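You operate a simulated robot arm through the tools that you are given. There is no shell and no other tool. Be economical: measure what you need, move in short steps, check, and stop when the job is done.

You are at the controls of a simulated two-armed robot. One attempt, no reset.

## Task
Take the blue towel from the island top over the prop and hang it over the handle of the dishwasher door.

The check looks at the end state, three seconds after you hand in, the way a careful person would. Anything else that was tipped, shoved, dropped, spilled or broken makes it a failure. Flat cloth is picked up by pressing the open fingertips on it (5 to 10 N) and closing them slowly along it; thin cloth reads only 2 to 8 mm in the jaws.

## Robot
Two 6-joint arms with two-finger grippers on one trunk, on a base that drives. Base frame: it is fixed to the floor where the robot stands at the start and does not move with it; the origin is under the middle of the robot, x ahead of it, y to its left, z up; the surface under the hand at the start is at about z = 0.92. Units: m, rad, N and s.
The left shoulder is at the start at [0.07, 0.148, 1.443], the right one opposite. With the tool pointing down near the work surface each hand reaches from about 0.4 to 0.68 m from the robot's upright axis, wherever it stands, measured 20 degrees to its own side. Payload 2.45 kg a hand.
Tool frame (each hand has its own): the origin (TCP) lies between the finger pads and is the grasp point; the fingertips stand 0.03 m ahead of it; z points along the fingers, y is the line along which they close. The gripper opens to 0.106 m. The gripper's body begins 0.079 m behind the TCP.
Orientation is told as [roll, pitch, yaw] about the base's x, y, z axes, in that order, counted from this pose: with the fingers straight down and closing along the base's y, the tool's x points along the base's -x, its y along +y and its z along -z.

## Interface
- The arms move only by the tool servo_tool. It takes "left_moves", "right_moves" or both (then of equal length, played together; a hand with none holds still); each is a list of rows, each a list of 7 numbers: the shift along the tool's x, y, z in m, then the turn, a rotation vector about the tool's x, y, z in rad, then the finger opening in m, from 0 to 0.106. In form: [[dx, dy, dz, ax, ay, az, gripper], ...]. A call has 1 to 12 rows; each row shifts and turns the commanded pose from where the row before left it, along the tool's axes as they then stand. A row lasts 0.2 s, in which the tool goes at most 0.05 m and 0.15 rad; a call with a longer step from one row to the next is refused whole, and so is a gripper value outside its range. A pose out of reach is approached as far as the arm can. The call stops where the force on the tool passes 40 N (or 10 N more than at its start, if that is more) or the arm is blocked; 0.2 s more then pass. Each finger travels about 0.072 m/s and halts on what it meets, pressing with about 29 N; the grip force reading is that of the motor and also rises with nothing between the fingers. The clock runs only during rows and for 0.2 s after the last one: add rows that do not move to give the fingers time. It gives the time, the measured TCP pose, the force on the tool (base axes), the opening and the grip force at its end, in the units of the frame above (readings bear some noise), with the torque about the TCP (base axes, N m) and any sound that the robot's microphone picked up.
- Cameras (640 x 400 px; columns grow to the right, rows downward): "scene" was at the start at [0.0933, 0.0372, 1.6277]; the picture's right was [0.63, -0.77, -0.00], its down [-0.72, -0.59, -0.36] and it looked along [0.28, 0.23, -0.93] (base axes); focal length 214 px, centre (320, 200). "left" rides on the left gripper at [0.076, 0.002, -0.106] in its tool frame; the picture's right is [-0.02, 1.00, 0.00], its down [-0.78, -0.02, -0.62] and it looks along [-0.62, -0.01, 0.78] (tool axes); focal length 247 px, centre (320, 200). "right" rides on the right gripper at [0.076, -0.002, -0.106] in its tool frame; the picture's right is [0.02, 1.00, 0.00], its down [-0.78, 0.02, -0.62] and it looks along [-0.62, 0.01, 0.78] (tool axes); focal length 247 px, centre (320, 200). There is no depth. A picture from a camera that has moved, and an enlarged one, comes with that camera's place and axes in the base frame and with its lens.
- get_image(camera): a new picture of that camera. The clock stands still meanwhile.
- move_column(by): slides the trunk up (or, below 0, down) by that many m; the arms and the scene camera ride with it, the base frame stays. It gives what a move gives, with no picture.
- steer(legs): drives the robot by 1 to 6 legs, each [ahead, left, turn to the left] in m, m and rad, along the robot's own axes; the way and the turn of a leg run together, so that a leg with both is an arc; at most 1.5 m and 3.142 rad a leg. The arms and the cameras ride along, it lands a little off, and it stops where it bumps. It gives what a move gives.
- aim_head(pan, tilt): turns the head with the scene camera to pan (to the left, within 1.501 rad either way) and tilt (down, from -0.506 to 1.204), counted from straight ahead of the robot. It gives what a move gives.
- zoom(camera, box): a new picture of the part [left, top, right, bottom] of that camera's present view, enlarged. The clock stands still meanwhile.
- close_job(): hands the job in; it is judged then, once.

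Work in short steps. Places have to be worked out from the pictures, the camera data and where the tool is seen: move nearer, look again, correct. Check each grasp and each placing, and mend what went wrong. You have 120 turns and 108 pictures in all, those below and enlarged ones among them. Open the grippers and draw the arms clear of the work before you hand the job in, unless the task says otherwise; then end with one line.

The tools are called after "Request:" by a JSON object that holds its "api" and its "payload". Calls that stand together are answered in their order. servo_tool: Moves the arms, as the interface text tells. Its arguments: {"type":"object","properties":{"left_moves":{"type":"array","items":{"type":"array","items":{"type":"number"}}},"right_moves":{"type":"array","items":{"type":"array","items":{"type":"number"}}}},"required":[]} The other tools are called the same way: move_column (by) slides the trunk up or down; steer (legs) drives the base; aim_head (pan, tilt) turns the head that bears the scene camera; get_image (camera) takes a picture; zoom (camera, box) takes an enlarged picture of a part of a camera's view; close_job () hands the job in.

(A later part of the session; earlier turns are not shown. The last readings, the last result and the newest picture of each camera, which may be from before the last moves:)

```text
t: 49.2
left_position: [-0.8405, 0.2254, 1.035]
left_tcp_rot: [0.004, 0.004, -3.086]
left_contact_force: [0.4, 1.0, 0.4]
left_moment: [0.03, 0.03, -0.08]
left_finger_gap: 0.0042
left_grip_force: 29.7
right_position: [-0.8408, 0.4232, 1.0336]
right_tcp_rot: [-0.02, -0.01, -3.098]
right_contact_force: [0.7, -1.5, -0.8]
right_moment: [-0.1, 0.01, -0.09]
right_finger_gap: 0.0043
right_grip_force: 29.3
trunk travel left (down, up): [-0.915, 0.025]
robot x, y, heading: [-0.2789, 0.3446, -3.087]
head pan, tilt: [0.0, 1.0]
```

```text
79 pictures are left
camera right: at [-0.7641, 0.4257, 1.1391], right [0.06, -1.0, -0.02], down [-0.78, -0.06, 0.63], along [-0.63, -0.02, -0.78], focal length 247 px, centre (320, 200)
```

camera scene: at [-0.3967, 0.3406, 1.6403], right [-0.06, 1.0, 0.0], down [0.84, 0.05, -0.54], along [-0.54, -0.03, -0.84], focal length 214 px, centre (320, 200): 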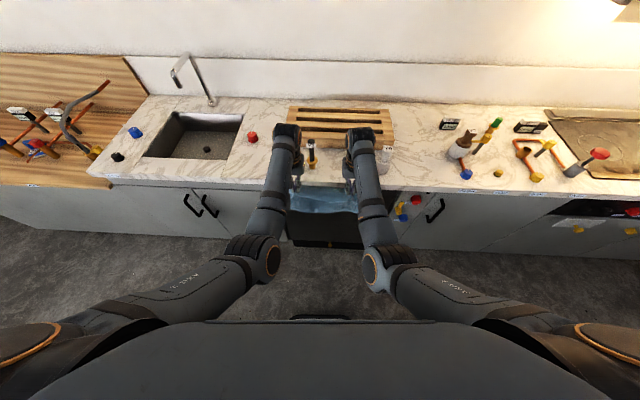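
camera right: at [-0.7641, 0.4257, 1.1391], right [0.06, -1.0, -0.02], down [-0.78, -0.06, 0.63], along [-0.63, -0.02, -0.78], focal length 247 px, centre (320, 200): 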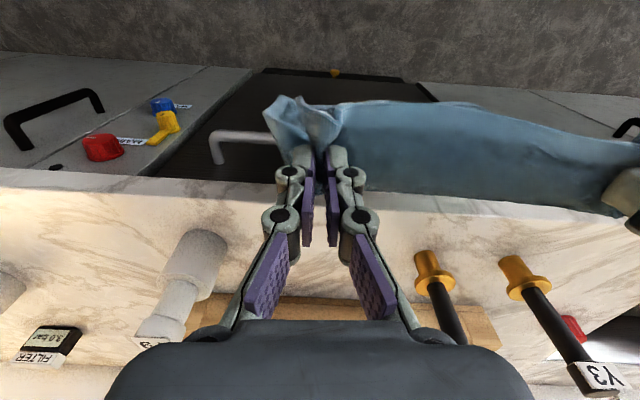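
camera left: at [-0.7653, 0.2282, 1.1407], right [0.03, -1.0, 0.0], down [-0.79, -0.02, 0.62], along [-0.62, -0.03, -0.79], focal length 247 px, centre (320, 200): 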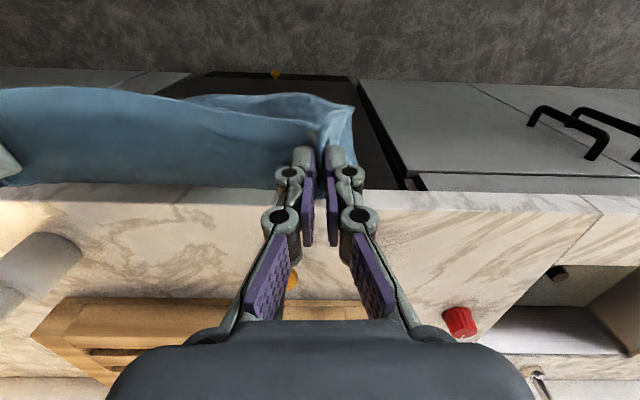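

The counter overhang sits nearly above the bar (edge x≈−0.915, bar≈−0.908, door face≈−0.95), so I need a precise look at the gap. I square up, back off a little and lower the trunk to view the handle from near its height.

Request:
{"api": "steer", "payload": {"legs": [[-0.09, 0, -0.055]]}}

Request:
{"api": "move_column", "payload": {"by": -0.5}}

Request:
{"api": "aim_head", "payload": {"pan": 0, "tilt": 0.5}}

Request:
{"api": "get_image", "payload": {"camera": "scene"}}

```text
t: 50.3
left_position: [-0.7616, 0.2587, 1.0315]
left_tcp_rot: [0.004, 0.009, -3.142]
left_contact_force: [0.4, 3.2, -0.5]
left_moment: [0.01, -0.04, -0.06]
left_finger_gap: 0.0044
left_grip_force: 28.8
right_position: [-0.7496, 0.4574, 1.0306]
right_tcp_rot: [-0.019, -0.005, 3.13]
right_contact_force: [-0.3, -1.5, 0.3]
right_moment: [-0.05, -0.03, -0.07]
right_finger_gap: 0.0039
right_grip_force: 29.1
trunk travel left (down, up): [-0.915, 0.025]
robot x, y, heading: [-0.1867, 0.3475, -3.141]
head pan, tilt: [0.0, 1.0]
```

```text
refused: -0.5 is not a number from -0.4 to 0.4
```

```text
t: 51.3
left_position: [-0.7563, 0.2592, 1.0353]
left_tcp_rot: [0.005, 0.003, -3.138]
left_contact_force: [0.2, 2.2, 0.1]
left_moment: [0.02, -0.03, -0.02]
left_finger_gap: 0.0042
left_grip_force: 28.4
right_position: [-0.7435, 0.4568, 1.0342]
right_tcp_rot: [-0.019, -0.011, 3.13]
right_contact_force: [-0.7, -1.3, -0.2]
right_moment: [-0.04, -0.03, -0.08]
right_finger_gap: 0.0042
right_grip_force: 29.2
trunk travel left (down, up): [-0.915, 0.025]
robot x, y, heading: [-0.1872, 0.3481, -3.142]
head pan, tilt: [0.0, 0.499]
```

```text
78 pictures are left
camera scene: at [-0.3272, 0.3497, 1.6815], right [0.0, 1.0, 0.0], down [0.48, 0.0, -0.88], along [-0.88, 0.0, -0.48], focal length 214 px, centre (320, 200)
```

scene: 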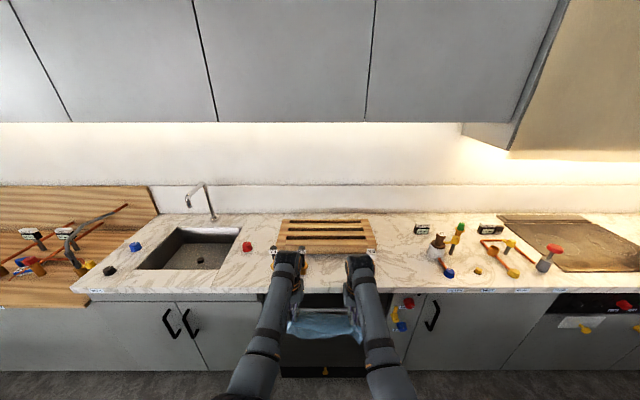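

Request:
{"api": "move_column", "payload": {"by": -0.4}}

Request:
{"api": "get_image", "payload": {"camera": "scene"}}

```text
t: 55.1
left_position: [-0.7578, 0.2599, 0.6353]
left_tcp_rot: [0.005, 0.004, -3.14]
left_contact_force: [0.3, 2.2, 0.0]
left_moment: [0.05, -0.02, -0.05]
left_finger_gap: 0.0042
left_grip_force: 29.4
right_position: [-0.7465, 0.4568, 0.6333]
right_tcp_rot: [-0.019, -0.009, 3.129]
right_contact_force: [0.6, -1.8, -0.3]
right_moment: [-0.06, 0.04, -0.07]
right_finger_gap: 0.0044
right_grip_force: 29.3
trunk travel left (down, up): [-0.515, 0.425]
robot x, y, heading: [-0.1855, 0.3479, -3.144]
head pan, tilt: [0.0, 0.499]
```

```text
77 pictures are left
camera scene: at [-0.3286, 0.3497, 1.2814], right [0.0, 1.0, 0.0], down [0.48, 0.0, -0.88], along [-0.88, 0.0, -0.48], focal length 214 px, centre (320, 200)
```

scene: 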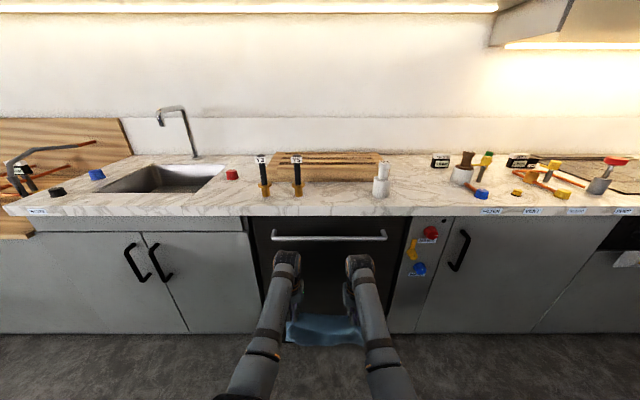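

Now I zoom on the handle area to measure the bar, its standoffs and the counter's overhang.

Request:
{"api": "zoom", "payload": {"camera": "scene", "box": [240, 180, 420, 290]}}

Request:
{"api": "move_column", "payload": {"by": -0.35}}

Request:
{"api": "aim_head", "payload": {"pan": 0, "tilt": 0.2}}

Request:
{"api": "zoom", "payload": {"camera": "scene", "box": [220, 120, 420, 245]}}

```text
3.56 times, centred on (330, 235) of scene
camera zoom: at [-0.3286, 0.3497, 1.2814], right [0.0, 1.0, 0.0], down [0.48, 0.0, -0.88], along [-0.88, 0.0, -0.48], focal length 763 px, centre (284, 76)
```

zoom: 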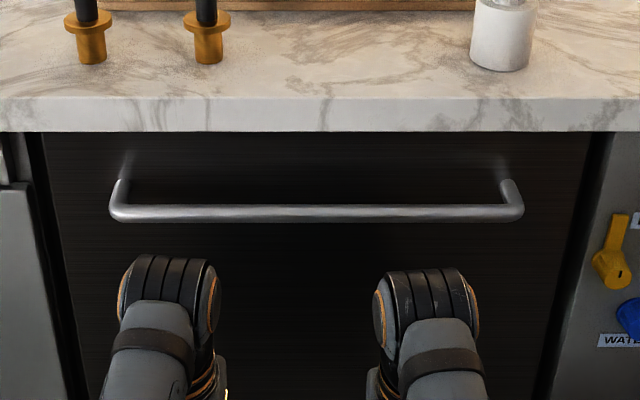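

```text
t: 58.5
left_position: [-0.7569, 0.2582, 0.2843]
left_tcp_rot: [0.006, 0.002, -3.139]
left_contact_force: [0.5, 2.6, 0.1]
left_moment: [0.06, -0.01, -0.06]
left_finger_gap: 0.0043
left_grip_force: 29.3
right_position: [-0.7456, 0.4575, 0.2834]
right_tcp_rot: [-0.02, -0.008, 3.128]
right_contact_force: [0.4, -1.9, -0.7]
right_moment: [-0.1, -0.02, -0.05]
right_finger_gap: 0.004
right_grip_force: 28.6
trunk travel left (down, up): [-0.165, 0.775]
robot x, y, heading: [-0.1868, 0.3472, -3.143]
head pan, tilt: [0.0, 0.499]
```

```text
t: 59.3
left_position: [-0.7578, 0.2587, 0.284]
left_tcp_rot: [0.005, 0.004, -3.141]
left_contact_force: [0.1, 1.4, -0.7]
left_moment: [0.04, -0.02, -0.04]
left_finger_gap: 0.0042
left_grip_force: 29.0
right_position: [-0.7459, 0.4575, 0.2838]
right_tcp_rot: [-0.019, -0.009, 3.13]
right_contact_force: [-0.3, -2.2, -1.0]
right_moment: [-0.03, -0.01, -0.06]
right_finger_gap: 0.0043
right_grip_force: 28.4
trunk travel left (down, up): [-0.165, 0.775]
robot x, y, heading: [-0.1828, 0.3463, -3.143]
head pan, tilt: [0.0, 0.201]
```

```text
3.20 times, centred on (320, 182) of scene
camera zoom: at [-0.3308, 0.3497, 0.959], right [0.0, 1.0, 0.0], down [0.2, 0.0, -0.98], along [-0.98, 0.0, -0.2], focal length 686 px, centre (320, 256)
```

zoom: 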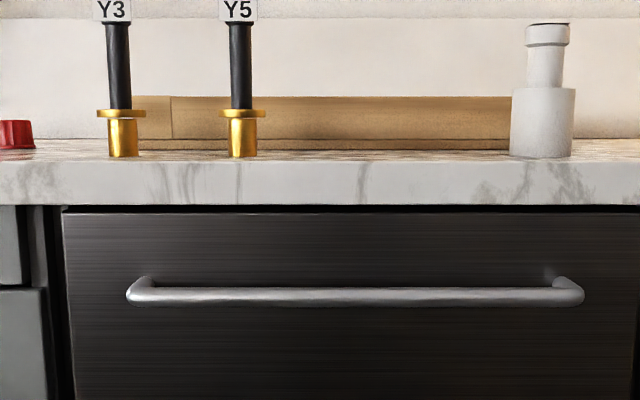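

Triangulation gives: bar centre x≈−0.928, z≈0.80 (16 mm thick), y 0.19–0.58; counter edge x≈−0.952, z 0.88–0.92; door face ≈−0.97. So the plan: raise the towel so its lower hem is above the bar, let it hang along the counter's edge, which leads it behind the bar, then lower, and pull the held edge out over the front. I raise the trunk fully.

Request:
{"api": "move_column", "payload": {"by": 0.4}}

Request:
{"api": "move_column", "payload": {"by": 0.37}}

Request:
{"api": "servo_tool", "payload": {"left_moves": [[0, 0, -0.01, 0, -0.1, 0, 0], [0, 0, -0.01, 0, -0.1, 0, 0], [0, 0, 0, 0, -0.1, 0, 0], [0, 0, 0, 0, 0, 0, 0]], "right_moves": [[0, 0, -0.01, 0, -0.1, 0, 0], [0, 0, -0.01, 0, -0.1, 0, 0], [0, 0, 0, 0, -0.1, 0, 0], [0, 0, 0, 0, 0, 0, 0]]}}

```text
t: 63.1
left_position: [-0.7578, 0.2578, 0.6845]
left_tcp_rot: [0.006, 0.002, -3.141]
left_contact_force: [0.0, 1.8, -0.2]
left_moment: [0.06, 0.0, -0.05]
left_finger_gap: 0.0041
left_grip_force: 28.8
right_position: [-0.7456, 0.458, 0.6841]
right_tcp_rot: [-0.019, -0.008, 3.129]
right_contact_force: [0.5, -1.8, 0.1]
right_moment: [-0.06, 0.03, -0.03]
right_finger_gap: 0.0047
right_grip_force: 29.0
trunk travel left (down, up): [-0.565, 0.375]
robot x, y, heading: [-0.1877, 0.3472, -3.142]
head pan, tilt: [0.0, 0.201]
```

```text
t: 66.7
left_position: [-0.7574, 0.2593, 1.0539]
left_tcp_rot: [0.006, 0.004, -3.14]
left_contact_force: [-0.2, 1.4, 0.2]
left_moment: [0.09, -0.03, 0.0]
left_finger_gap: 0.0041
left_grip_force: 29.3
right_position: [-0.7464, 0.4568, 1.0532]
right_tcp_rot: [-0.02, -0.008, 3.13]
right_contact_force: [-0.3, -1.6, -0.6]
right_moment: [-0.06, -0.04, -0.07]
right_finger_gap: 0.0042
right_grip_force: 29.5
trunk travel left (down, up): [-0.935, 0.005]
robot x, y, heading: [-0.1907, 0.3469, -3.14]
head pan, tilt: [0.0, 0.201]
```

```text
t: 67.5
left_position: [-0.79, 0.1795, 1.1027]
left_tcp_rot: [0.14, -0.352, -3.129]
left_contact_force: [-0.1, 0.4, 0.4]
left_moment: [-0.01, 0.0, -0.05]
left_finger_gap: 0.004
left_grip_force: 29.7
right_position: [-0.8097, 0.509, 1.16]
right_tcp_rot: [-0.124, -0.466, 3.13]
right_contact_force: [0.5, -0.4, -0.2]
right_moment: [0.02, 0.02, -0.01]
right_finger_gap: 0.0
right_grip_force: 28.8
trunk travel left (down, up): [-0.935, 0.005]
robot x, y, heading: [-0.1874, 0.3528, -3.142]
head pan, tilt: [0.0, 0.201]
stopped in row 3 (right hand): the arm was blocked; the commanded pose is now the measured one
```

The right arm got pushed off course and its fingers now read 0 mm – it lost the cloth. I look at the state.

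Request:
{"api": "aim_head", "payload": {"pan": 0, "tilt": 0.9}}

Request:
{"api": "get_image", "payload": {"camera": "scene"}}

Request:
{"api": "get_image", "payload": {"camera": "left"}}

Request:
{"api": "get_image", "payload": {"camera": "right"}}

```text
t: 68.6
left_position: [-0.7917, 0.1817, 1.1036]
left_tcp_rot: [0.143, -0.353, -3.129]
left_contact_force: [-0.3, -1.2, -1.3]
left_moment: [0.05, -0.01, -0.08]
left_finger_gap: 0.0036
left_grip_force: 29.1
right_position: [-0.8108, 0.5105, 1.1587]
right_tcp_rot: [-0.121, -0.465, 3.131]
right_contact_force: [0.1, 0.1, 0.2]
right_moment: [0.03, 0.02, -0.02]
right_finger_gap: 0.0
right_grip_force: 28.8
trunk travel left (down, up): [-0.935, 0.005]
robot x, y, heading: [-0.1873, 0.3461, -3.141]
head pan, tilt: [0.0, 0.901]
```

```text
74 pictures are left
camera scene: at [-0.3132, 0.3496, 1.6676], right [0.0, 1.0, 0.0], down [0.78, 0.0, -0.62], along [-0.62, 0.0, -0.78], focal length 214 px, centre (320, 200)
```

scene: 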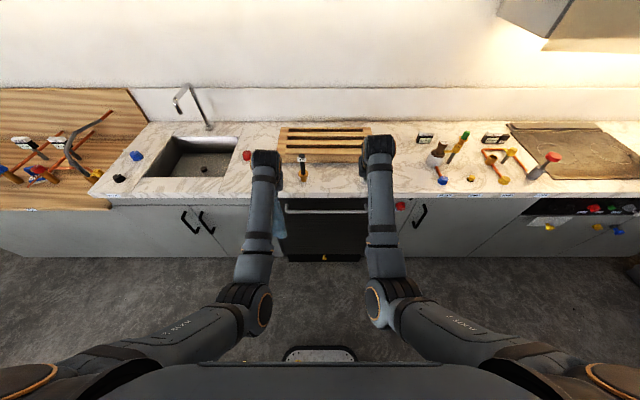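

```text
73 pictures are left
camera left: at [-0.6832, 0.1965, 1.1766], right [0.04, -0.99, 0.14], down [-0.52, 0.1, 0.85], along [-0.85, -0.11, -0.52], focal length 247 px, centre (320, 200)
```

left: 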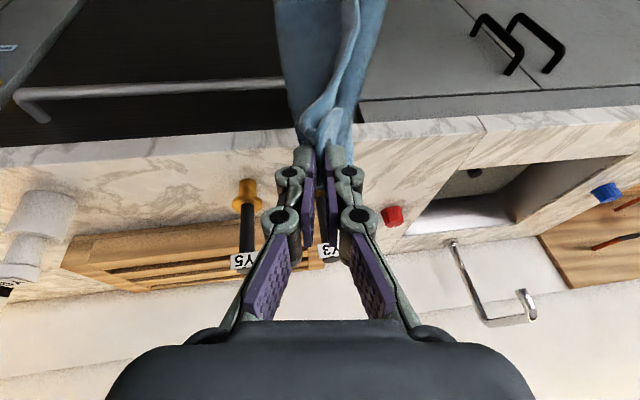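

```text
72 pictures are left
camera right: at [-0.695, 0.4965, 1.2194], right [-0.05, -0.99, -0.12], down [-0.43, -0.09, 0.9], along [-0.9, 0.09, -0.42], focal length 247 px, centre (320, 200)
```

right: 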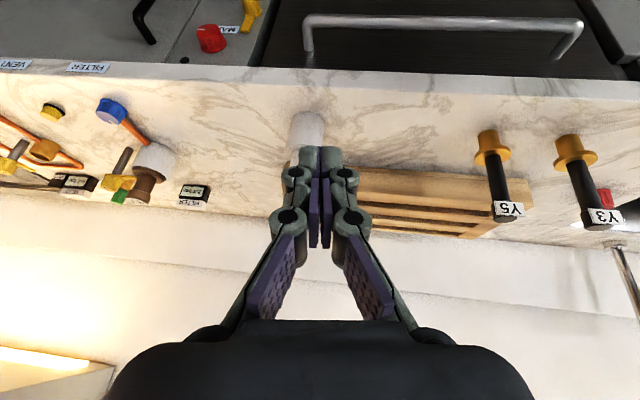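

The left still holds one corner. I'll try to re-grip the other top corner with the right hand: first I move the left hand to the centre and look at the hanging towel.

Request:
{"api": "servo_tool", "payload": {"left_moves": [[0, -0.03, 0.01, 0, 0, 0, 0], [0, -0.03, 0.01, 0, 0, 0, 0], [0, -0.03, 0.01, 0, 0, 0, 0], [0, -0.03, 0.01, 0, 0, 0, 0], [0, 0, 0, 0, 0, 0, 0]], "right_moves": [[0.01, 0.02, 0, 0, 0, 0, 0.05], [0.01, 0.02, 0, 0, 0, 0, 0.06], [0.01, 0.02, 0, 0, 0, 0, 0.06], [0, 0.0, 0, 0, 0, 0, 0.06], [0, 0, 0, 0, 0, 0, 0.06]]}}

Request:
{"api": "get_image", "payload": {"camera": "scene"}}

Request:
{"api": "get_image", "payload": {"camera": "right"}}

```text
t: 69.3
left_position: [-0.8097, 0.1797, 1.0601]
left_tcp_rot: [0.257, -0.355, -3.113]
left_contact_force: [0.5, 0.2, 0.1]
left_moment: [0.06, -0.05, -0.02]
left_finger_gap: 0.004
left_grip_force: 28.9
right_position: [-0.818, 0.5425, 1.1653]
right_tcp_rot: [-0.273, -0.525, 3.138]
right_contact_force: [0.3, 0.2, -1.2]
right_moment: [-0.01, -0.04, -0.01]
right_finger_gap: 0.0599
right_grip_force: 0.0
right hand out of reach, approached as far as the arm can: row 3
trunk travel left (down, up): [-0.935, 0.005]
robot x, y, heading: [-0.1868, 0.3478, -3.142]
head pan, tilt: [0.0, 0.901]
stopped in row 3 (right hand): the arm was blocked; the commanded pose is now the measured one
```

```text
71 pictures are left
camera scene: at [-0.3142, 0.3502, 1.6675], right [0.0, 1.0, 0.0], down [0.78, 0.0, -0.62], along [-0.62, 0.0, -0.78], focal length 214 px, centre (320, 200)
```

scene: 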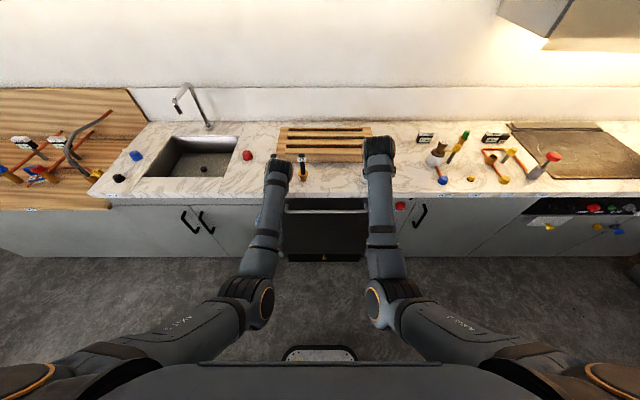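

```text
70 pictures are left
camera right: at [-0.7017, 0.5144, 1.2168], right [-0.12, -0.96, -0.24], down [-0.38, -0.18, 0.91], along [-0.92, 0.2, -0.35], focal length 247 px, centre (320, 200)
```

right: 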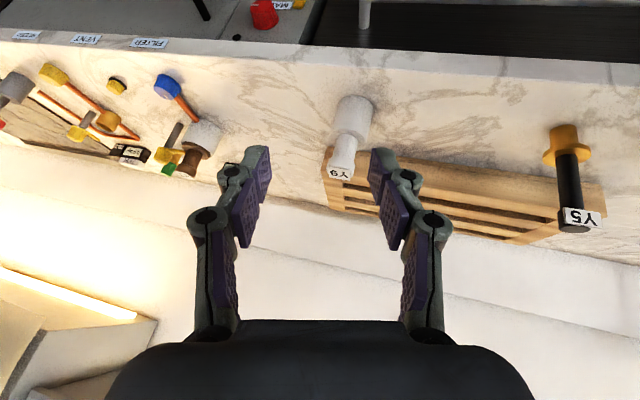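

The wrists hit limits when high and inward. I bring both hands lower and upright again where they move freely.

Request:
{"api": "servo_tool", "payload": {"left_moves": [[0.01, 0, 0.03, 0.06, 0.08, 0, 0], [0.01, 0, 0.03, 0.06, 0.08, 0, 0], [0.005, 0, 0.03, 0.06, 0.08, 0, 0], [0.0, 0, 0.03, 0.07, 0.11, 0, 0], [0, 0, 0, 0, 0, 0, 0]], "right_moves": [[0.02, 0.0, 0.035, -0.07, 0.1, 0, 0.06], [0.02, 0.0, 0.035, -0.07, 0.1, 0, 0.06], [0.015, 0.0, 0.035, -0.07, 0.1, 0, 0.06], [0.01, 0.0, 0.035, -0.06, 0.1, 0, 0.06], [0.005, 0.0, 0.035, 0, 0.12, 0, 0.06]]}}

```text
t: 70.5
left_position: [-0.8037, 0.1603, 0.9408]
left_tcp_rot: [-0.008, -0.007, -3.071]
left_contact_force: [0.1, -0.2, -0.5]
left_moment: [-0.04, -0.04, 0.0]
left_finger_gap: 0.004
left_grip_force: 28.8
left hand out of reach, approached as far as the arm can: row 4
right_position: [-0.8098, 0.5579, 0.9776]
right_tcp_rot: [0.025, -0.004, 3.091]
right_contact_force: [0.1, -0.6, -0.7]
right_moment: [0.0, 0.02, 0.01]
right_finger_gap: 0.0599
right_grip_force: 0.1
trunk travel left (down, up): [-0.935, 0.005]
robot x, y, heading: [-0.1882, 0.348, -3.142]
head pan, tilt: [0.0, 0.901]
```

Upright again. Now the left hand goes to the centre, so I can see the towel below it.

Request:
{"api": "servo_tool", "payload": {"left_moves": [[0.01, -0.035, 0, 0, 0, -0.03, 0], [0.01, -0.035, 0, 0, 0, -0.03, 0], [0.01, -0.035, 0, 0, 0, 0, 0], [0.0, -0.035, 0, 0, 0, 0, 0], [0, 0, 0, 0, 0, 0, 0], [0, 0, 0, 0, 0, 0, 0]]}}

Request:
{"api": "get_image", "payload": {"camera": "scene"}}

Request:
{"api": "get_image", "payload": {"camera": "left"}}

```text
t: 71.9
left_position: [-0.7797, 0.2963, 0.9478]
left_tcp_rot: [-0.008, -0.006, -3.011]
left_contact_force: [-0.3, 0.1, -0.9]
left_moment: [-0.05, -0.02, -0.03]
left_finger_gap: 0.004
left_grip_force: 28.5
left hand out of reach, approached as far as the arm can: row 4
right_position: [-0.807, 0.5577, 0.9781]
right_tcp_rot: [0.023, -0.004, 3.091]
right_contact_force: [0.4, 0.3, -0.5]
right_moment: [0.0, 0.01, 0.0]
right_finger_gap: 0.0601
right_grip_force: 0.1
trunk travel left (down, up): [-0.935, 0.005]
robot x, y, heading: [-0.1866, 0.3496, -3.147]
head pan, tilt: [0.0, 0.901]
```

```text
69 pictures are left
camera scene: at [-0.3135, 0.3492, 1.6675], right [0.0, 1.0, 0.0], down [0.78, 0.0, -0.62], along [-0.62, 0.0, -0.78], focal length 214 px, centre (320, 200)
```

scene: 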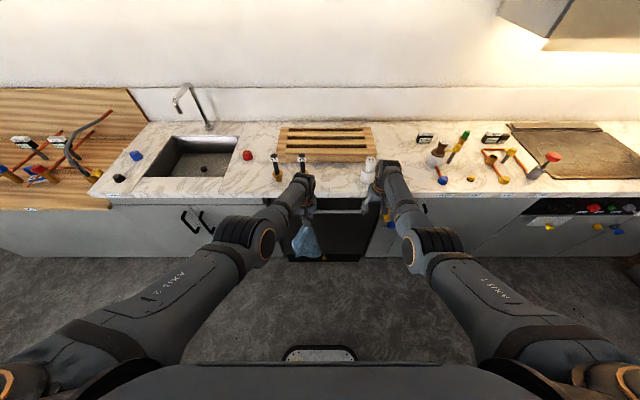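

```text
68 pictures are left
camera left: at [-0.7031, 0.3038, 1.0531], right [0.11, -0.99, -0.01], down [-0.78, -0.09, 0.63], along [-0.62, -0.06, -0.78], focal length 247 px, centre (320, 200)
```

left: 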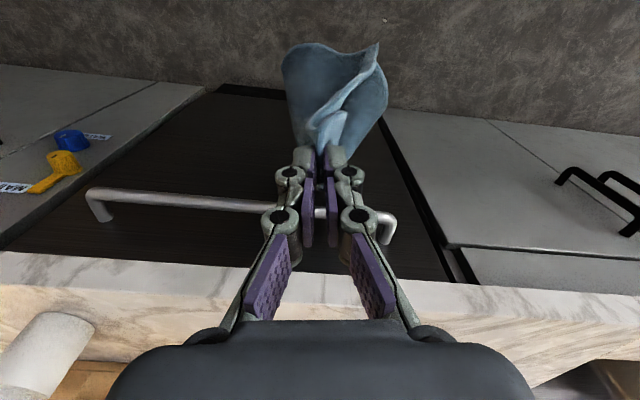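

Request:
{"api": "zoom", "payload": {"camera": "scene", "box": [260, 160, 380, 270]}}

Request:
{"api": "get_image", "payload": {"camera": "right"}}

```text
3.64 times, centred on (320, 215) of scene
camera zoom: at [-0.3135, 0.3492, 1.6675], right [0.0, 1.0, 0.0], down [0.78, 0.0, -0.62], along [-0.62, 0.0, -0.78], focal length 780 px, centre (320, 146)
```

zoom: 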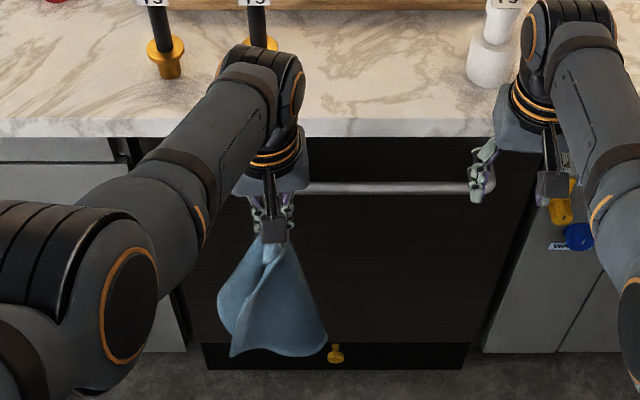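

```text
66 pictures are left
camera right: at [-0.7317, 0.5568, 1.0839], right [-0.03, -1.0, 0.02], down [-0.78, 0.04, 0.63], along [-0.63, 0.0, -0.78], focal length 247 px, centre (320, 200)
```

right: 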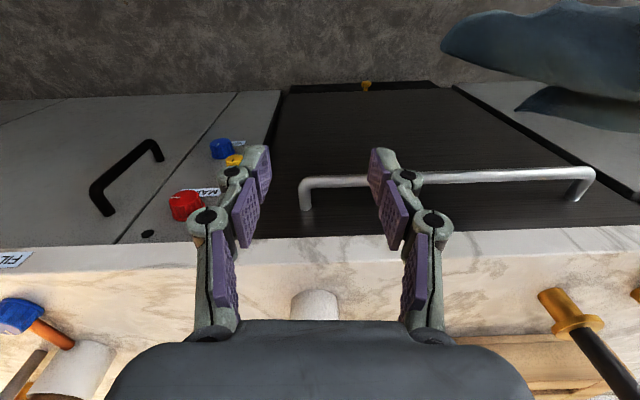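

The towel hangs as a narrow cone; to hang it neatly I want two corners again. The island's clear part is the best place to re-spread it, so I turn back: right 90°, shift to the aisle's counter side, right 90° again.

Request:
{"api": "steer", "payload": {"legs": [[0, 0, -1.571], [0, 0.2, 0], [0, 0, -1.571]]}}

Request:
{"api": "aim_head", "payload": {"pan": 0, "tilt": 0.9}}

Request:
{"api": "get_image", "payload": {"camera": "scene"}}

```text
t: 81.1
left_position: [0.2013, 0.4127, 0.9477]
left_tcp_rot: [-0.01, -0.005, 0.157]
left_contact_force: [-0.1, 0.1, -0.7]
left_moment: [0.01, 0.0, 0.07]
left_finger_gap: 0.0039
left_grip_force: 29.3
right_position: [0.237, 0.1528, 0.9781]
right_tcp_rot: [0.021, -0.004, -0.025]
right_contact_force: [0.1, -0.2, -0.1]
right_moment: [0.01, 0.01, -0.02]
right_finger_gap: 0.0599
right_grip_force: 0.1
trunk travel left (down, up): [-0.935, 0.005]
robot x, y, heading: [-0.3877, 0.3462, 0.026]
head pan, tilt: [0.0, 0.901]
```

```text
t: 81.7
left_position: [0.2021, 0.4138, 0.9471]
left_tcp_rot: [-0.006, -0.004, 0.157]
left_contact_force: [-0.1, -0.5, -1.1]
left_moment: [0.0, -0.01, 0.09]
left_finger_gap: 0.0041
left_grip_force: 28.9
right_position: [0.2362, 0.1535, 0.9784]
right_tcp_rot: [0.021, -0.007, -0.023]
right_contact_force: [1.0, 0.3, -0.4]
right_moment: [-0.02, -0.01, 0.0]
right_finger_gap: 0.0603
right_grip_force: 0.0
trunk travel left (down, up): [-0.935, 0.005]
robot x, y, heading: [-0.389, 0.3465, 0.032]
head pan, tilt: [0.0, 0.901]
```

```text
65 pictures are left
camera scene: at [-0.2633, 0.352, 1.6675], right [0.03, -1.0, 0.0], down [-0.78, -0.02, -0.62], along [0.62, 0.02, -0.78], focal length 214 px, centre (320, 200)
```

scene: 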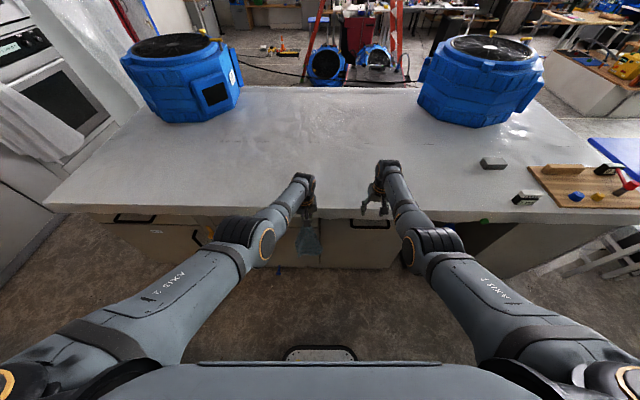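

I'm facing a clear stretch of island. I raise the left hand slightly and drive ahead so the towel is drawn up over the edge and laid on the top behind the hand.

Request:
{"api": "servo_tool", "payload": {"left_moves": [[0, 0.01, -0.02, 0, 0, 0, 0], [0, 0.01, -0.02, 0, 0, 0, 0], [0, 0, 0, 0, 0, 0, 0]], "right_moves": [[0, -0.02, -0.03, 0, 0, 0, 0.06], [0, -0.02, -0.03, 0, 0, 0, 0.06], [0, 0, 0, 0, 0, 0, 0.06]]}}

Request:
{"api": "steer", "payload": {"legs": [[0.42, 0, -0.03]]}}

Request:
{"api": "get_image", "payload": {"camera": "scene"}}

Request:
{"api": "get_image", "payload": {"camera": "left"}}

```text
t: 82.5
left_position: [0.2002, 0.4317, 0.9864]
left_tcp_rot: [-0.007, -0.004, 0.157]
left_contact_force: [-0.1, -0.9, -0.1]
left_moment: [0.0, 0.01, 0.03]
left_finger_gap: 0.0036
left_grip_force: 29.3
right_position: [0.2363, 0.1121, 1.0375]
right_tcp_rot: [0.021, -0.004, -0.024]
right_contact_force: [-0.7, 0.4, -0.1]
right_moment: [0.02, 0.0, 0.0]
right_finger_gap: 0.0597
right_grip_force: 0.0
trunk travel left (down, up): [-0.935, 0.005]
robot x, y, heading: [-0.3906, 0.3468, 0.025]
head pan, tilt: [0.0, 0.901]
```

```text
t: 85.1
left_position: [0.6095, 0.4251, 0.9879]
left_tcp_rot: [-0.008, -0.004, 0.138]
left_contact_force: [0.7, -0.7, -0.5]
left_moment: [0.02, -0.03, 0.07]
left_finger_gap: 0.0037
left_grip_force: 29.4
right_position: [0.6389, 0.1051, 1.038]
right_tcp_rot: [0.023, -0.008, -0.043]
right_contact_force: [0.4, -0.6, 0.9]
right_moment: [0.03, -0.05, 0.0]
right_finger_gap: 0.0599
right_grip_force: 0.1
trunk travel left (down, up): [-0.935, 0.005]
robot x, y, heading: [0.0175, 0.3522, 0.007]
head pan, tilt: [0.0, 0.901]
```

```text
64 pictures are left
camera scene: at [0.1439, 0.3553, 1.6677], right [0.0, -1.0, 0.0], down [-0.78, 0.0, -0.62], along [0.62, 0.0, -0.78], focal length 214 px, centre (320, 200)
```

scene: 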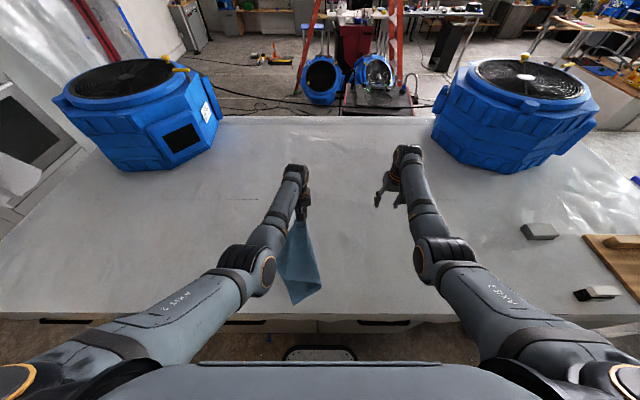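

```text
63 pictures are left
camera left: at [0.5327, 0.4176, 1.0936], right [-0.11, 0.99, -0.01], down [0.77, 0.09, 0.63], along [0.62, 0.06, -0.78], focal length 247 px, centre (320, 200)
```

left: 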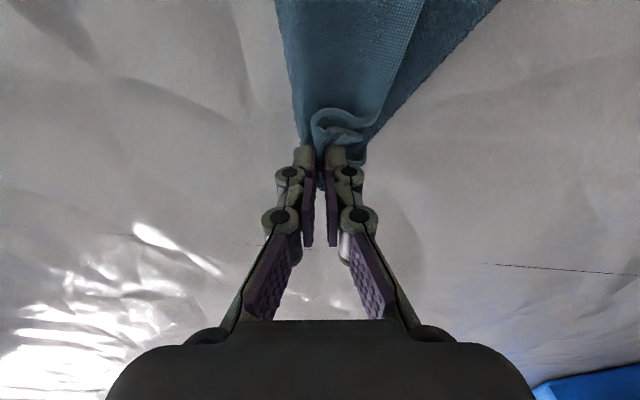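

The towel trails flat. I lower the left hand to the table, release and lift to see the layout; the right hand pulls aside.

Request:
{"api": "servo_tool", "payload": {"left_moves": [[0, 0, 0.015, 0, 0, 0, 0], [0, 0, 0.012, 0, 0, 0, 0], [0, 0, 0, 0, 0, 0, 0.02], [0, 0, 0, 0, 0, 0, 0.04], [0, 0, 0, 0, 0, 0, 0.06], [0, 0, -0.02, 0, 0, 0, 0.06], [0, 0.03, -0.04, 0, 0, 0, 0.06], [-0.01, 0.04, 0.0, 0, 0, 0, 0.06], [-0.01, 0.04, 0.0, 0, 0, 0, 0.06], [0, 0.04, 0.0, 0, 0, 0, 0.06], [0, 0, 0, 0, 0, 0, 0.06]]}}

Request:
{"api": "get_image", "payload": {"camera": "scene"}}

```text
t: 87.5
left_position: [0.6094, 0.5784, 1.0188]
left_tcp_rot: [-0.008, -0.005, 0.135]
left_contact_force: [-0.2, -0.4, -0.3]
left_moment: [0.04, 0.03, 0.01]
left_finger_gap: 0.0599
left_grip_force: 0.0
right_position: [0.6396, 0.1036, 1.0376]
right_tcp_rot: [0.023, -0.006, -0.046]
right_contact_force: [-0.6, -0.4, -0.8]
right_moment: [0.02, -0.01, 0.01]
right_finger_gap: 0.06
right_grip_force: 0.0
trunk travel left (down, up): [-0.935, 0.005]
robot x, y, heading: [0.0204, 0.3521, 0.004]
head pan, tilt: [0.0, 0.901]
```

```text
62 pictures are left
camera scene: at [0.1459, 0.3549, 1.6676], right [0.0, -1.0, 0.0], down [-0.78, 0.0, -0.62], along [0.62, 0.0, -0.78], focal length 214 px, centre (320, 200)
```

scene: 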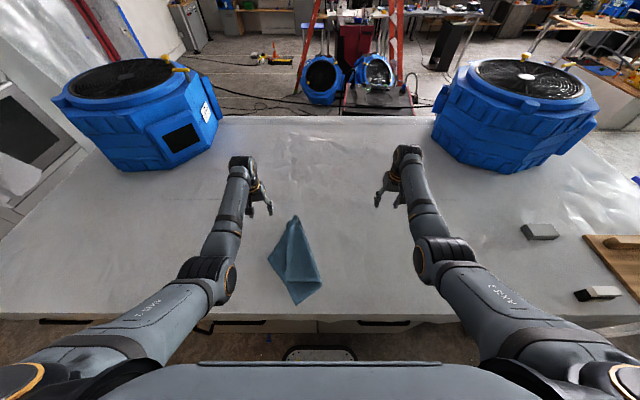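

Request:
{"api": "zoom", "payload": {"camera": "scene", "box": [240, 200, 350, 315]}}

```text
3.48 times, centred on (295, 258) of scene
camera zoom: at [0.1459, 0.3549, 1.6676], right [0.0, -1.0, 0.0], down [-0.78, 0.0, -0.62], along [0.62, 0.0, -0.78], focal length 746 px, centre (407, 0)
```

zoom: 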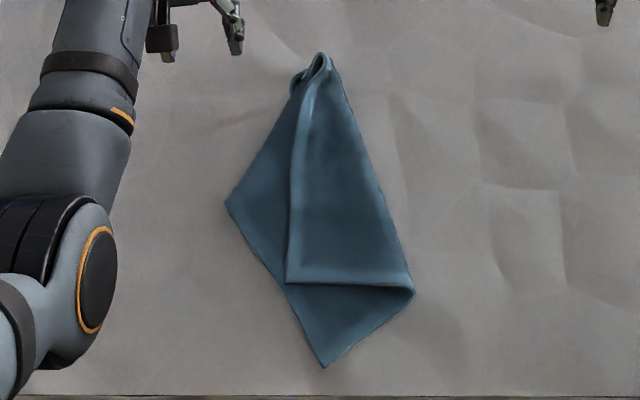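

The layout: C2 corner nearest me at (0.31,0.43), a flap folded over with its corner C3 at about (0.384,0.470), and the formerly held corner C4 at (0.653,0.46). I'll pick C3 with the right hand and swing it out to make the far edge straight. First I reposition the base so the right hand reaches it.

Request:
{"api": "steer", "payload": {"legs": [[-0.15, 0.17, 0]]}}

Request:
{"api": "servo_tool", "payload": {"right_moves": [[0, 0.03, 0, 0, 0, 0.04, 0.04], [0, 0.03, 0, 0, 0, 0, 0.04], [0, 0.03, 0.0, 0, 0, 0, 0.04], [0, 0.03, 0, 0, 0, 0, 0.04], [0, 0, 0.02, 0, 0, 0, 0.04], [0, 0, 0.01, 0, 0, 0, 0.04]]}}

Request:
{"api": "get_image", "payload": {"camera": "right"}}

Request:
{"api": "get_image", "payload": {"camera": "scene"}}

```text
t: 89.2
left_position: [0.4608, 0.7489, 1.0173]
left_tcp_rot: [-0.01, -0.002, 0.137]
left_contact_force: [0.2, 0.5, 0.0]
left_moment: [0.03, 0.02, 0.03]
left_finger_gap: 0.0599
left_grip_force: 0.1
right_position: [0.4914, 0.2737, 1.0354]
right_tcp_rot: [0.025, -0.003, -0.044]
right_contact_force: [0.3, -0.8, -0.1]
right_moment: [0.04, 0.0, 0.02]
right_finger_gap: 0.0601
right_grip_force: 0.1
trunk travel left (down, up): [-0.935, 0.005]
robot x, y, heading: [-0.1303, 0.5204, 0.002]
head pan, tilt: [0.0, 0.901]
```

```text
t: 90.6
left_position: [0.4595, 0.7497, 1.0198]
left_tcp_rot: [-0.009, -0.005, 0.139]
left_contact_force: [0.2, -0.4, 0.6]
left_moment: [-0.01, -0.01, 0.0]
left_finger_gap: 0.0603
left_grip_force: 0.1
right_position: [0.4995, 0.3956, 1.0097]
right_tcp_rot: [0.024, -0.004, -0.083]
right_contact_force: [0.7, 0.2, 0.0]
right_moment: [-0.03, 0.03, 0.02]
right_finger_gap: 0.0399
right_grip_force: 0.1
trunk travel left (down, up): [-0.935, 0.005]
robot x, y, heading: [-0.1268, 0.5253, 0.005]
head pan, tilt: [0.0, 0.901]
```

```text
60 pictures are left
camera right: at [0.4218, 0.3964, 1.1159], right [0.06, 1.0, 0.02], down [0.78, -0.06, 0.63], along [0.63, -0.02, -0.78], focal length 247 px, centre (320, 200)
```

right: 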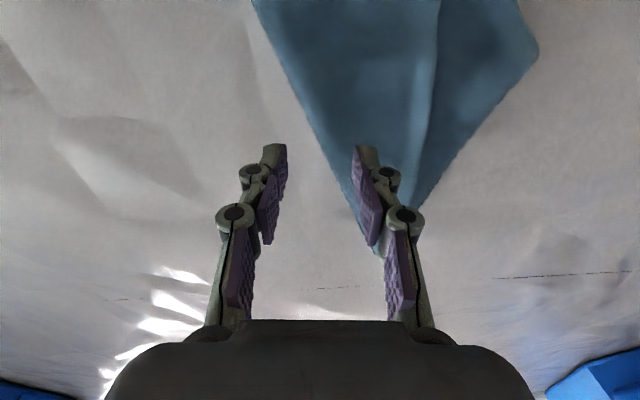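

```text
59 pictures are left
camera scene: at [-0.0042, 0.5256, 1.6675], right [0.01, -1.0, 0.0], down [-0.78, -0.01, -0.62], along [0.62, 0.0, -0.78], focal length 214 px, centre (320, 200)
```

scene: 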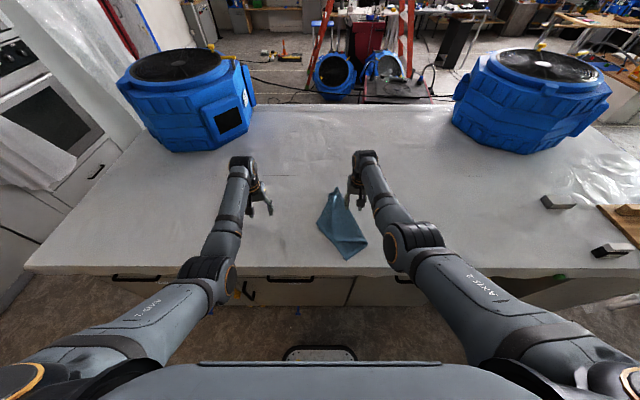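

I move the right hand over the flap corner, target (0.412, 0.443), and lower to near the cloth, then look.

Request:
{"api": "servo_tool", "payload": {"right_moves": [[0.03, 0.015, 0, 0, 0, -0.04, 0.04], [0.03, 0.015, 0.0, 0, 0, -0.04, 0.04], [0.028, 0.017, 0, 0, 0, 0, 0.04], [0, 0, 0.02, 0, 0, 0, 0.04], [0, 0, 0.01, 0, 0, 0, 0.04], [0, 0, 0, 0, 0, 0, 0.04]]}}

Request:
{"api": "get_image", "payload": {"camera": "right"}}

```text
t: 92.2
left_position: [0.4597, 0.7497, 1.0168]
left_tcp_rot: [-0.008, -0.006, 0.135]
left_contact_force: [-0.4, -0.2, -0.6]
left_moment: [0.0, 0.03, 0.01]
left_finger_gap: 0.0601
left_grip_force: 0.0
right_position: [0.4305, 0.4244, 0.9913]
right_tcp_rot: [-0.01, -0.036, -0.019]
right_contact_force: [-0.4, -0.3, 0.9]
right_moment: [0.01, 0.0, 0.0]
right_finger_gap: 0.04
right_grip_force: 0.2
trunk travel left (down, up): [-0.935, 0.005]
robot x, y, heading: [-0.129, 0.5226, 0.005]
head pan, tilt: [0.0, 0.901]
stopped in row 6 (right hand): the arm was blocked; the commanded pose is now the measured one
```

```text
58 pictures are left
camera right: at [0.3486, 0.4242, 1.0945], right [0.0, 1.0, -0.01], down [0.76, 0.01, 0.65], along [0.65, -0.01, -0.76], focal length 247 px, centre (320, 200)
```

right: 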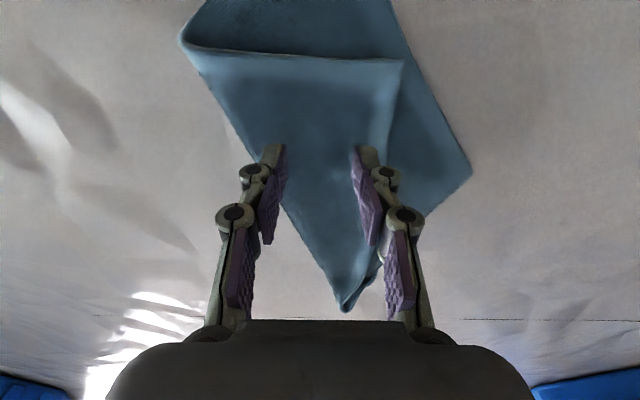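

Clear view: flap corner at (0.383,0.472), as expected. The arm is near its inward limit, so I shift the base 5 cm back and 7 cm left and correct the hand to (0.408,0.448).

Request:
{"api": "steer", "payload": {"legs": [[-0.05, 0.07, 0]]}}

Request:
{"api": "servo_tool", "payload": {"right_moves": [[-0.015, -0.023, 0, 0, 0.018, 0, 0.04], [-0.013, -0.023, 0, 0, 0.018, 0, 0.04], [0, 0, 0.01, 0, 0, 0, 0.04], [0, 0, 0, 0, 0, 0, 0.04]]}}

Request:
{"api": "get_image", "payload": {"camera": "right"}}

```text
t: 93.3
left_position: [0.4116, 0.8146, 1.0174]
left_tcp_rot: [-0.006, -0.003, 0.137]
left_contact_force: [0.5, 0.0, -1.1]
left_moment: [0.06, 0.03, 0.02]
left_finger_gap: 0.0597
left_grip_force: 0.1
right_position: [0.3805, 0.4913, 0.9889]
right_tcp_rot: [-0.005, -0.034, -0.02]
right_contact_force: [-0.1, -0.6, -0.5]
right_moment: [0.03, 0.03, -0.04]
right_finger_gap: 0.0401
right_grip_force: 0.1
trunk travel left (down, up): [-0.935, 0.005]
robot x, y, heading: [-0.1771, 0.5934, 0.005]
head pan, tilt: [0.0, 0.901]
```

```text
t: 94.3
left_position: [0.4074, 0.8179, 1.0182]
left_tcp_rot: [-0.008, -0.005, 0.138]
left_contact_force: [0.6, -0.1, 0.1]
left_moment: [-0.02, 0.0, 0.01]
left_finger_gap: 0.0597
left_grip_force: 0.0
right_position: [0.4055, 0.4459, 0.9818]
right_tcp_rot: [-0.009, 0.0, -0.018]
right_contact_force: [0.7, -0.1, 0.0]
right_moment: [-0.04, -0.04, -0.04]
right_finger_gap: 0.04
right_grip_force: 0.1
trunk travel left (down, up): [-0.935, 0.005]
robot x, y, heading: [-0.1774, 0.5941, 0.0]
head pan, tilt: [0.0, 0.901]
```

```text
57 pictures are left
camera right: at [0.3285, 0.446, 1.0876], right [0.0, 1.0, -0.01], down [0.78, 0.01, 0.62], along [0.62, -0.01, -0.78], focal length 247 px, centre (320, 200)
```

right: 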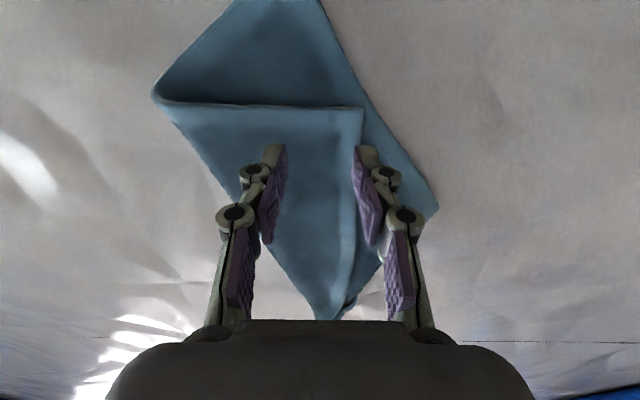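

Both fingers land about on the flap; I shift 8 mm inward and go down until contact.

Request:
{"api": "servo_tool", "payload": {"right_moves": [[0, -0.008, 0.01, 0, 0, 0, 0.04], [0, 0, 0.01, 0, 0, 0, 0.04], [0, 0, 0.005, 0, 0, 0, 0.04], [0, 0, 0.003, 0, 0, 0, 0.04], [0, 0, 0, 0, 0, 0, 0.04]]}}

```text
t: 95.5
left_position: [0.4087, 0.8185, 1.0182]
left_tcp_rot: [-0.01, -0.005, 0.136]
left_contact_force: [0.7, 0.3, 0.8]
left_moment: [-0.01, 0.05, 0.01]
left_finger_gap: 0.0599
left_grip_force: 0.1
right_position: [0.4049, 0.4395, 0.9559]
right_tcp_rot: [-0.009, -0.001, -0.02]
right_contact_force: [-1.8, -0.8, 7.8]
right_moment: [0.06, 0.04, 0.0]
right_finger_gap: 0.0401
right_grip_force: 0.2
trunk travel left (down, up): [-0.935, 0.005]
robot x, y, heading: [-0.1803, 0.5912, 0.008]
head pan, tilt: [0.0, 0.901]
```

Contact 8 N. I close slowly along the flap, easing 1 mm so only the top layer is taken.

Request:
{"api": "servo_tool", "payload": {"right_moves": [[0, 0, -0.001, 0, 0, 0, 0.035], [0, 0, 0, 0, 0, 0, 0.03], [0, 0, 0, 0, 0, 0, 0.025], [0, 0, 0, 0, 0, 0, 0.02], [0, 0, 0, 0, 0, 0, 0.015], [0, 0, 0, 0, 0, 0, 0.01], [0, 0, 0, 0, 0, 0, 0.005], [0, 0, 0, 0, 0, 0, 0], [0, 0, 0, 0, 0, 0, 0], [0, 0, -0.02, 0, 0, 0, 0], [0, 0, -0.02, 0, 0, 0, 0]]}}

Request:
{"api": "get_image", "payload": {"camera": "right"}}

Request:
{"api": "get_image", "payload": {"camera": "scene"}}

```text
t: 97.9
left_position: [0.4087, 0.8179, 1.0194]
left_tcp_rot: [-0.007, -0.003, 0.135]
left_contact_force: [-0.4, -0.5, 0.6]
left_moment: [0.0, -0.01, -0.02]
left_finger_gap: 0.0599
left_grip_force: 0.0
right_position: [0.4042, 0.4384, 0.996]
right_tcp_rot: [-0.008, -0.001, -0.019]
right_contact_force: [0.4, 0.4, 1.4]
right_moment: [0.02, 0.02, 0.02]
right_finger_gap: 0.0068
right_grip_force: 28.9
trunk travel left (down, up): [-0.935, 0.005]
robot x, y, heading: [-0.1824, 0.5901, 0.004]
head pan, tilt: [0.0, 0.901]
```

```text
56 pictures are left
camera right: at [0.3279, 0.4384, 1.1026], right [0.0, 1.0, -0.01], down [0.78, 0.01, 0.62], along [0.62, -0.01, -0.78], focal length 247 px, centre (320, 200)
```

right: 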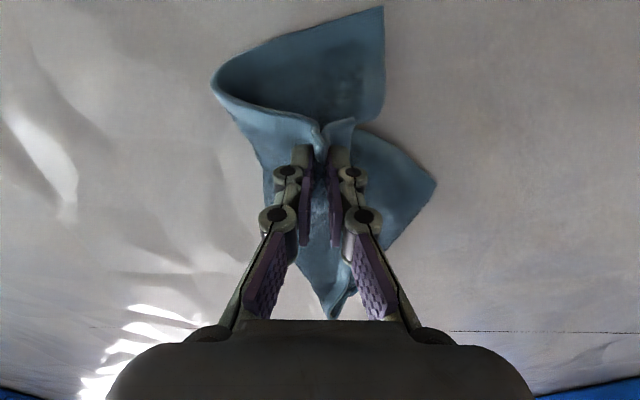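

```text
55 pictures are left
camera scene: at [-0.0554, 0.5948, 1.6676], right [0.01, -1.0, 0.0], down [-0.78, -0.01, -0.62], along [0.62, 0.0, -0.78], focal length 214 px, centre (320, 200)
```

scene: 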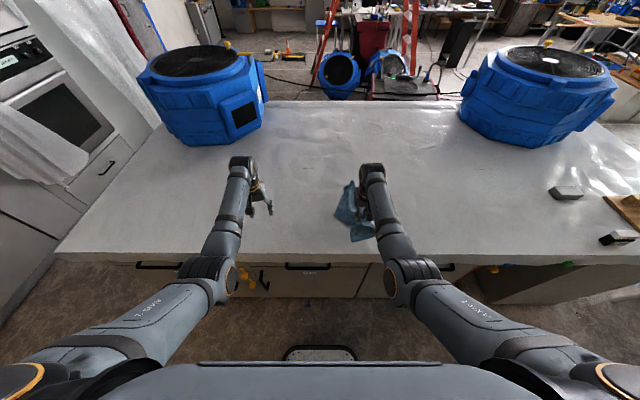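

Gap 7 mm; I lift further and swing to the right (−y) to unfold, then look whether only the top layer came.

Request:
{"api": "servo_tool", "payload": {"right_moves": [[-0.01, -0.03, -0.02, 0, 0, 0, 0], [-0.01, -0.03, -0.02, 0, 0, 0, 0], [-0.01, -0.03, 0, 0, 0, 0, 0], [-0.01, -0.03, 0, 0, 0, 0, 0], [-0.01, -0.03, 0, 0, 0, 0, 0], [0, 0, 0, 0, 0, 0, 0]]}}

Request:
{"api": "get_image", "payload": {"camera": "scene"}}

Request:
{"api": "get_image", "payload": {"camera": "right"}}

```text
t: 99.3
left_position: [0.4086, 0.8186, 1.0175]
left_tcp_rot: [-0.009, -0.005, 0.136]
left_contact_force: [-0.5, 0.1, -0.2]
left_moment: [-0.01, 0.03, 0.0]
left_finger_gap: 0.0597
left_grip_force: 0.1
right_position: [0.4517, 0.2874, 1.0357]
right_tcp_rot: [-0.008, -0.002, -0.018]
right_contact_force: [0.0, 0.3, 1.0]
right_moment: [0.0, 0.01, 0.01]
right_finger_gap: 0.0068
right_grip_force: 29.1
trunk travel left (down, up): [-0.935, 0.005]
robot x, y, heading: [-0.18, 0.593, 0.004]
head pan, tilt: [0.0, 0.901]
```

```text
54 pictures are left
camera scene: at [-0.0547, 0.5951, 1.6675], right [0.01, -1.0, 0.0], down [-0.78, -0.01, -0.62], along [0.62, 0.0, -0.78], focal length 214 px, centre (320, 200)
```

scene: 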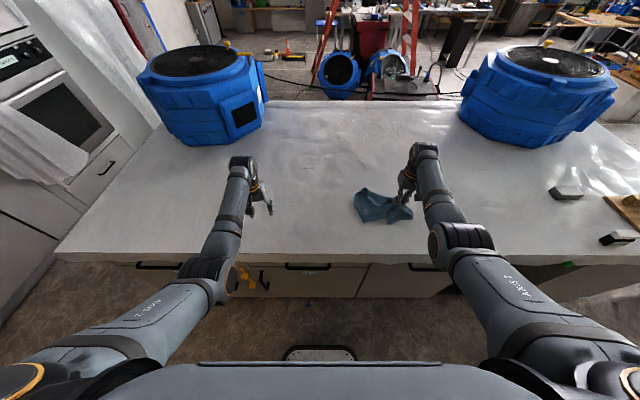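

```text
53 pictures are left
camera right: at [0.3741, 0.2872, 1.1422], right [0.0, 1.0, -0.01], down [0.78, 0.01, 0.62], along [0.62, -0.01, -0.78], focal length 247 px, centre (320, 200)
```

right: 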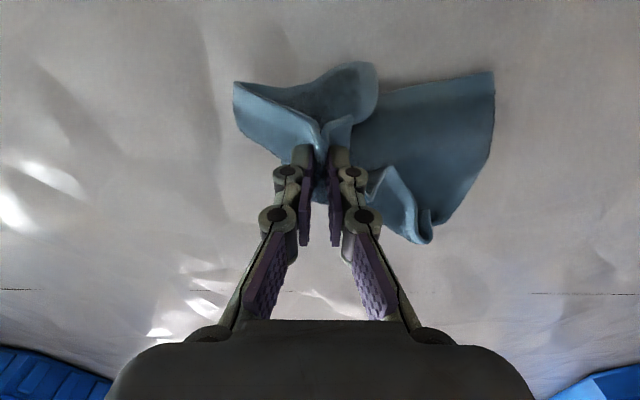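

Request:
{"api": "zoom", "payload": {"camera": "scene", "box": [330, 165, 450, 240]}}

```text
5.33 times, centred on (390, 202) of scene
camera zoom: at [-0.0547, 0.5951, 1.6675], right [0.01, -1.0, 0.0], down [-0.78, -0.01, -0.62], along [0.62, 0.0, -0.78], focal length 1144 px, centre (-53, 187)
```

zoom: 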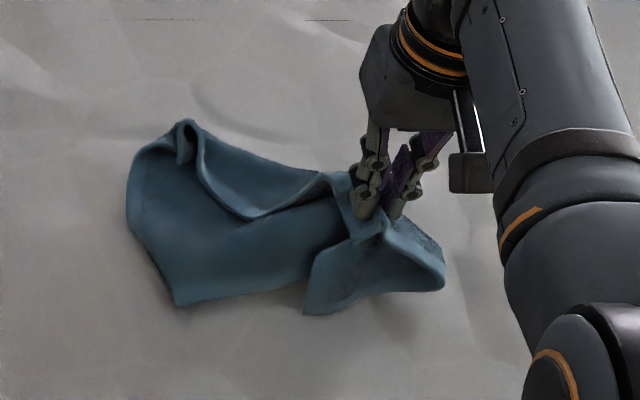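

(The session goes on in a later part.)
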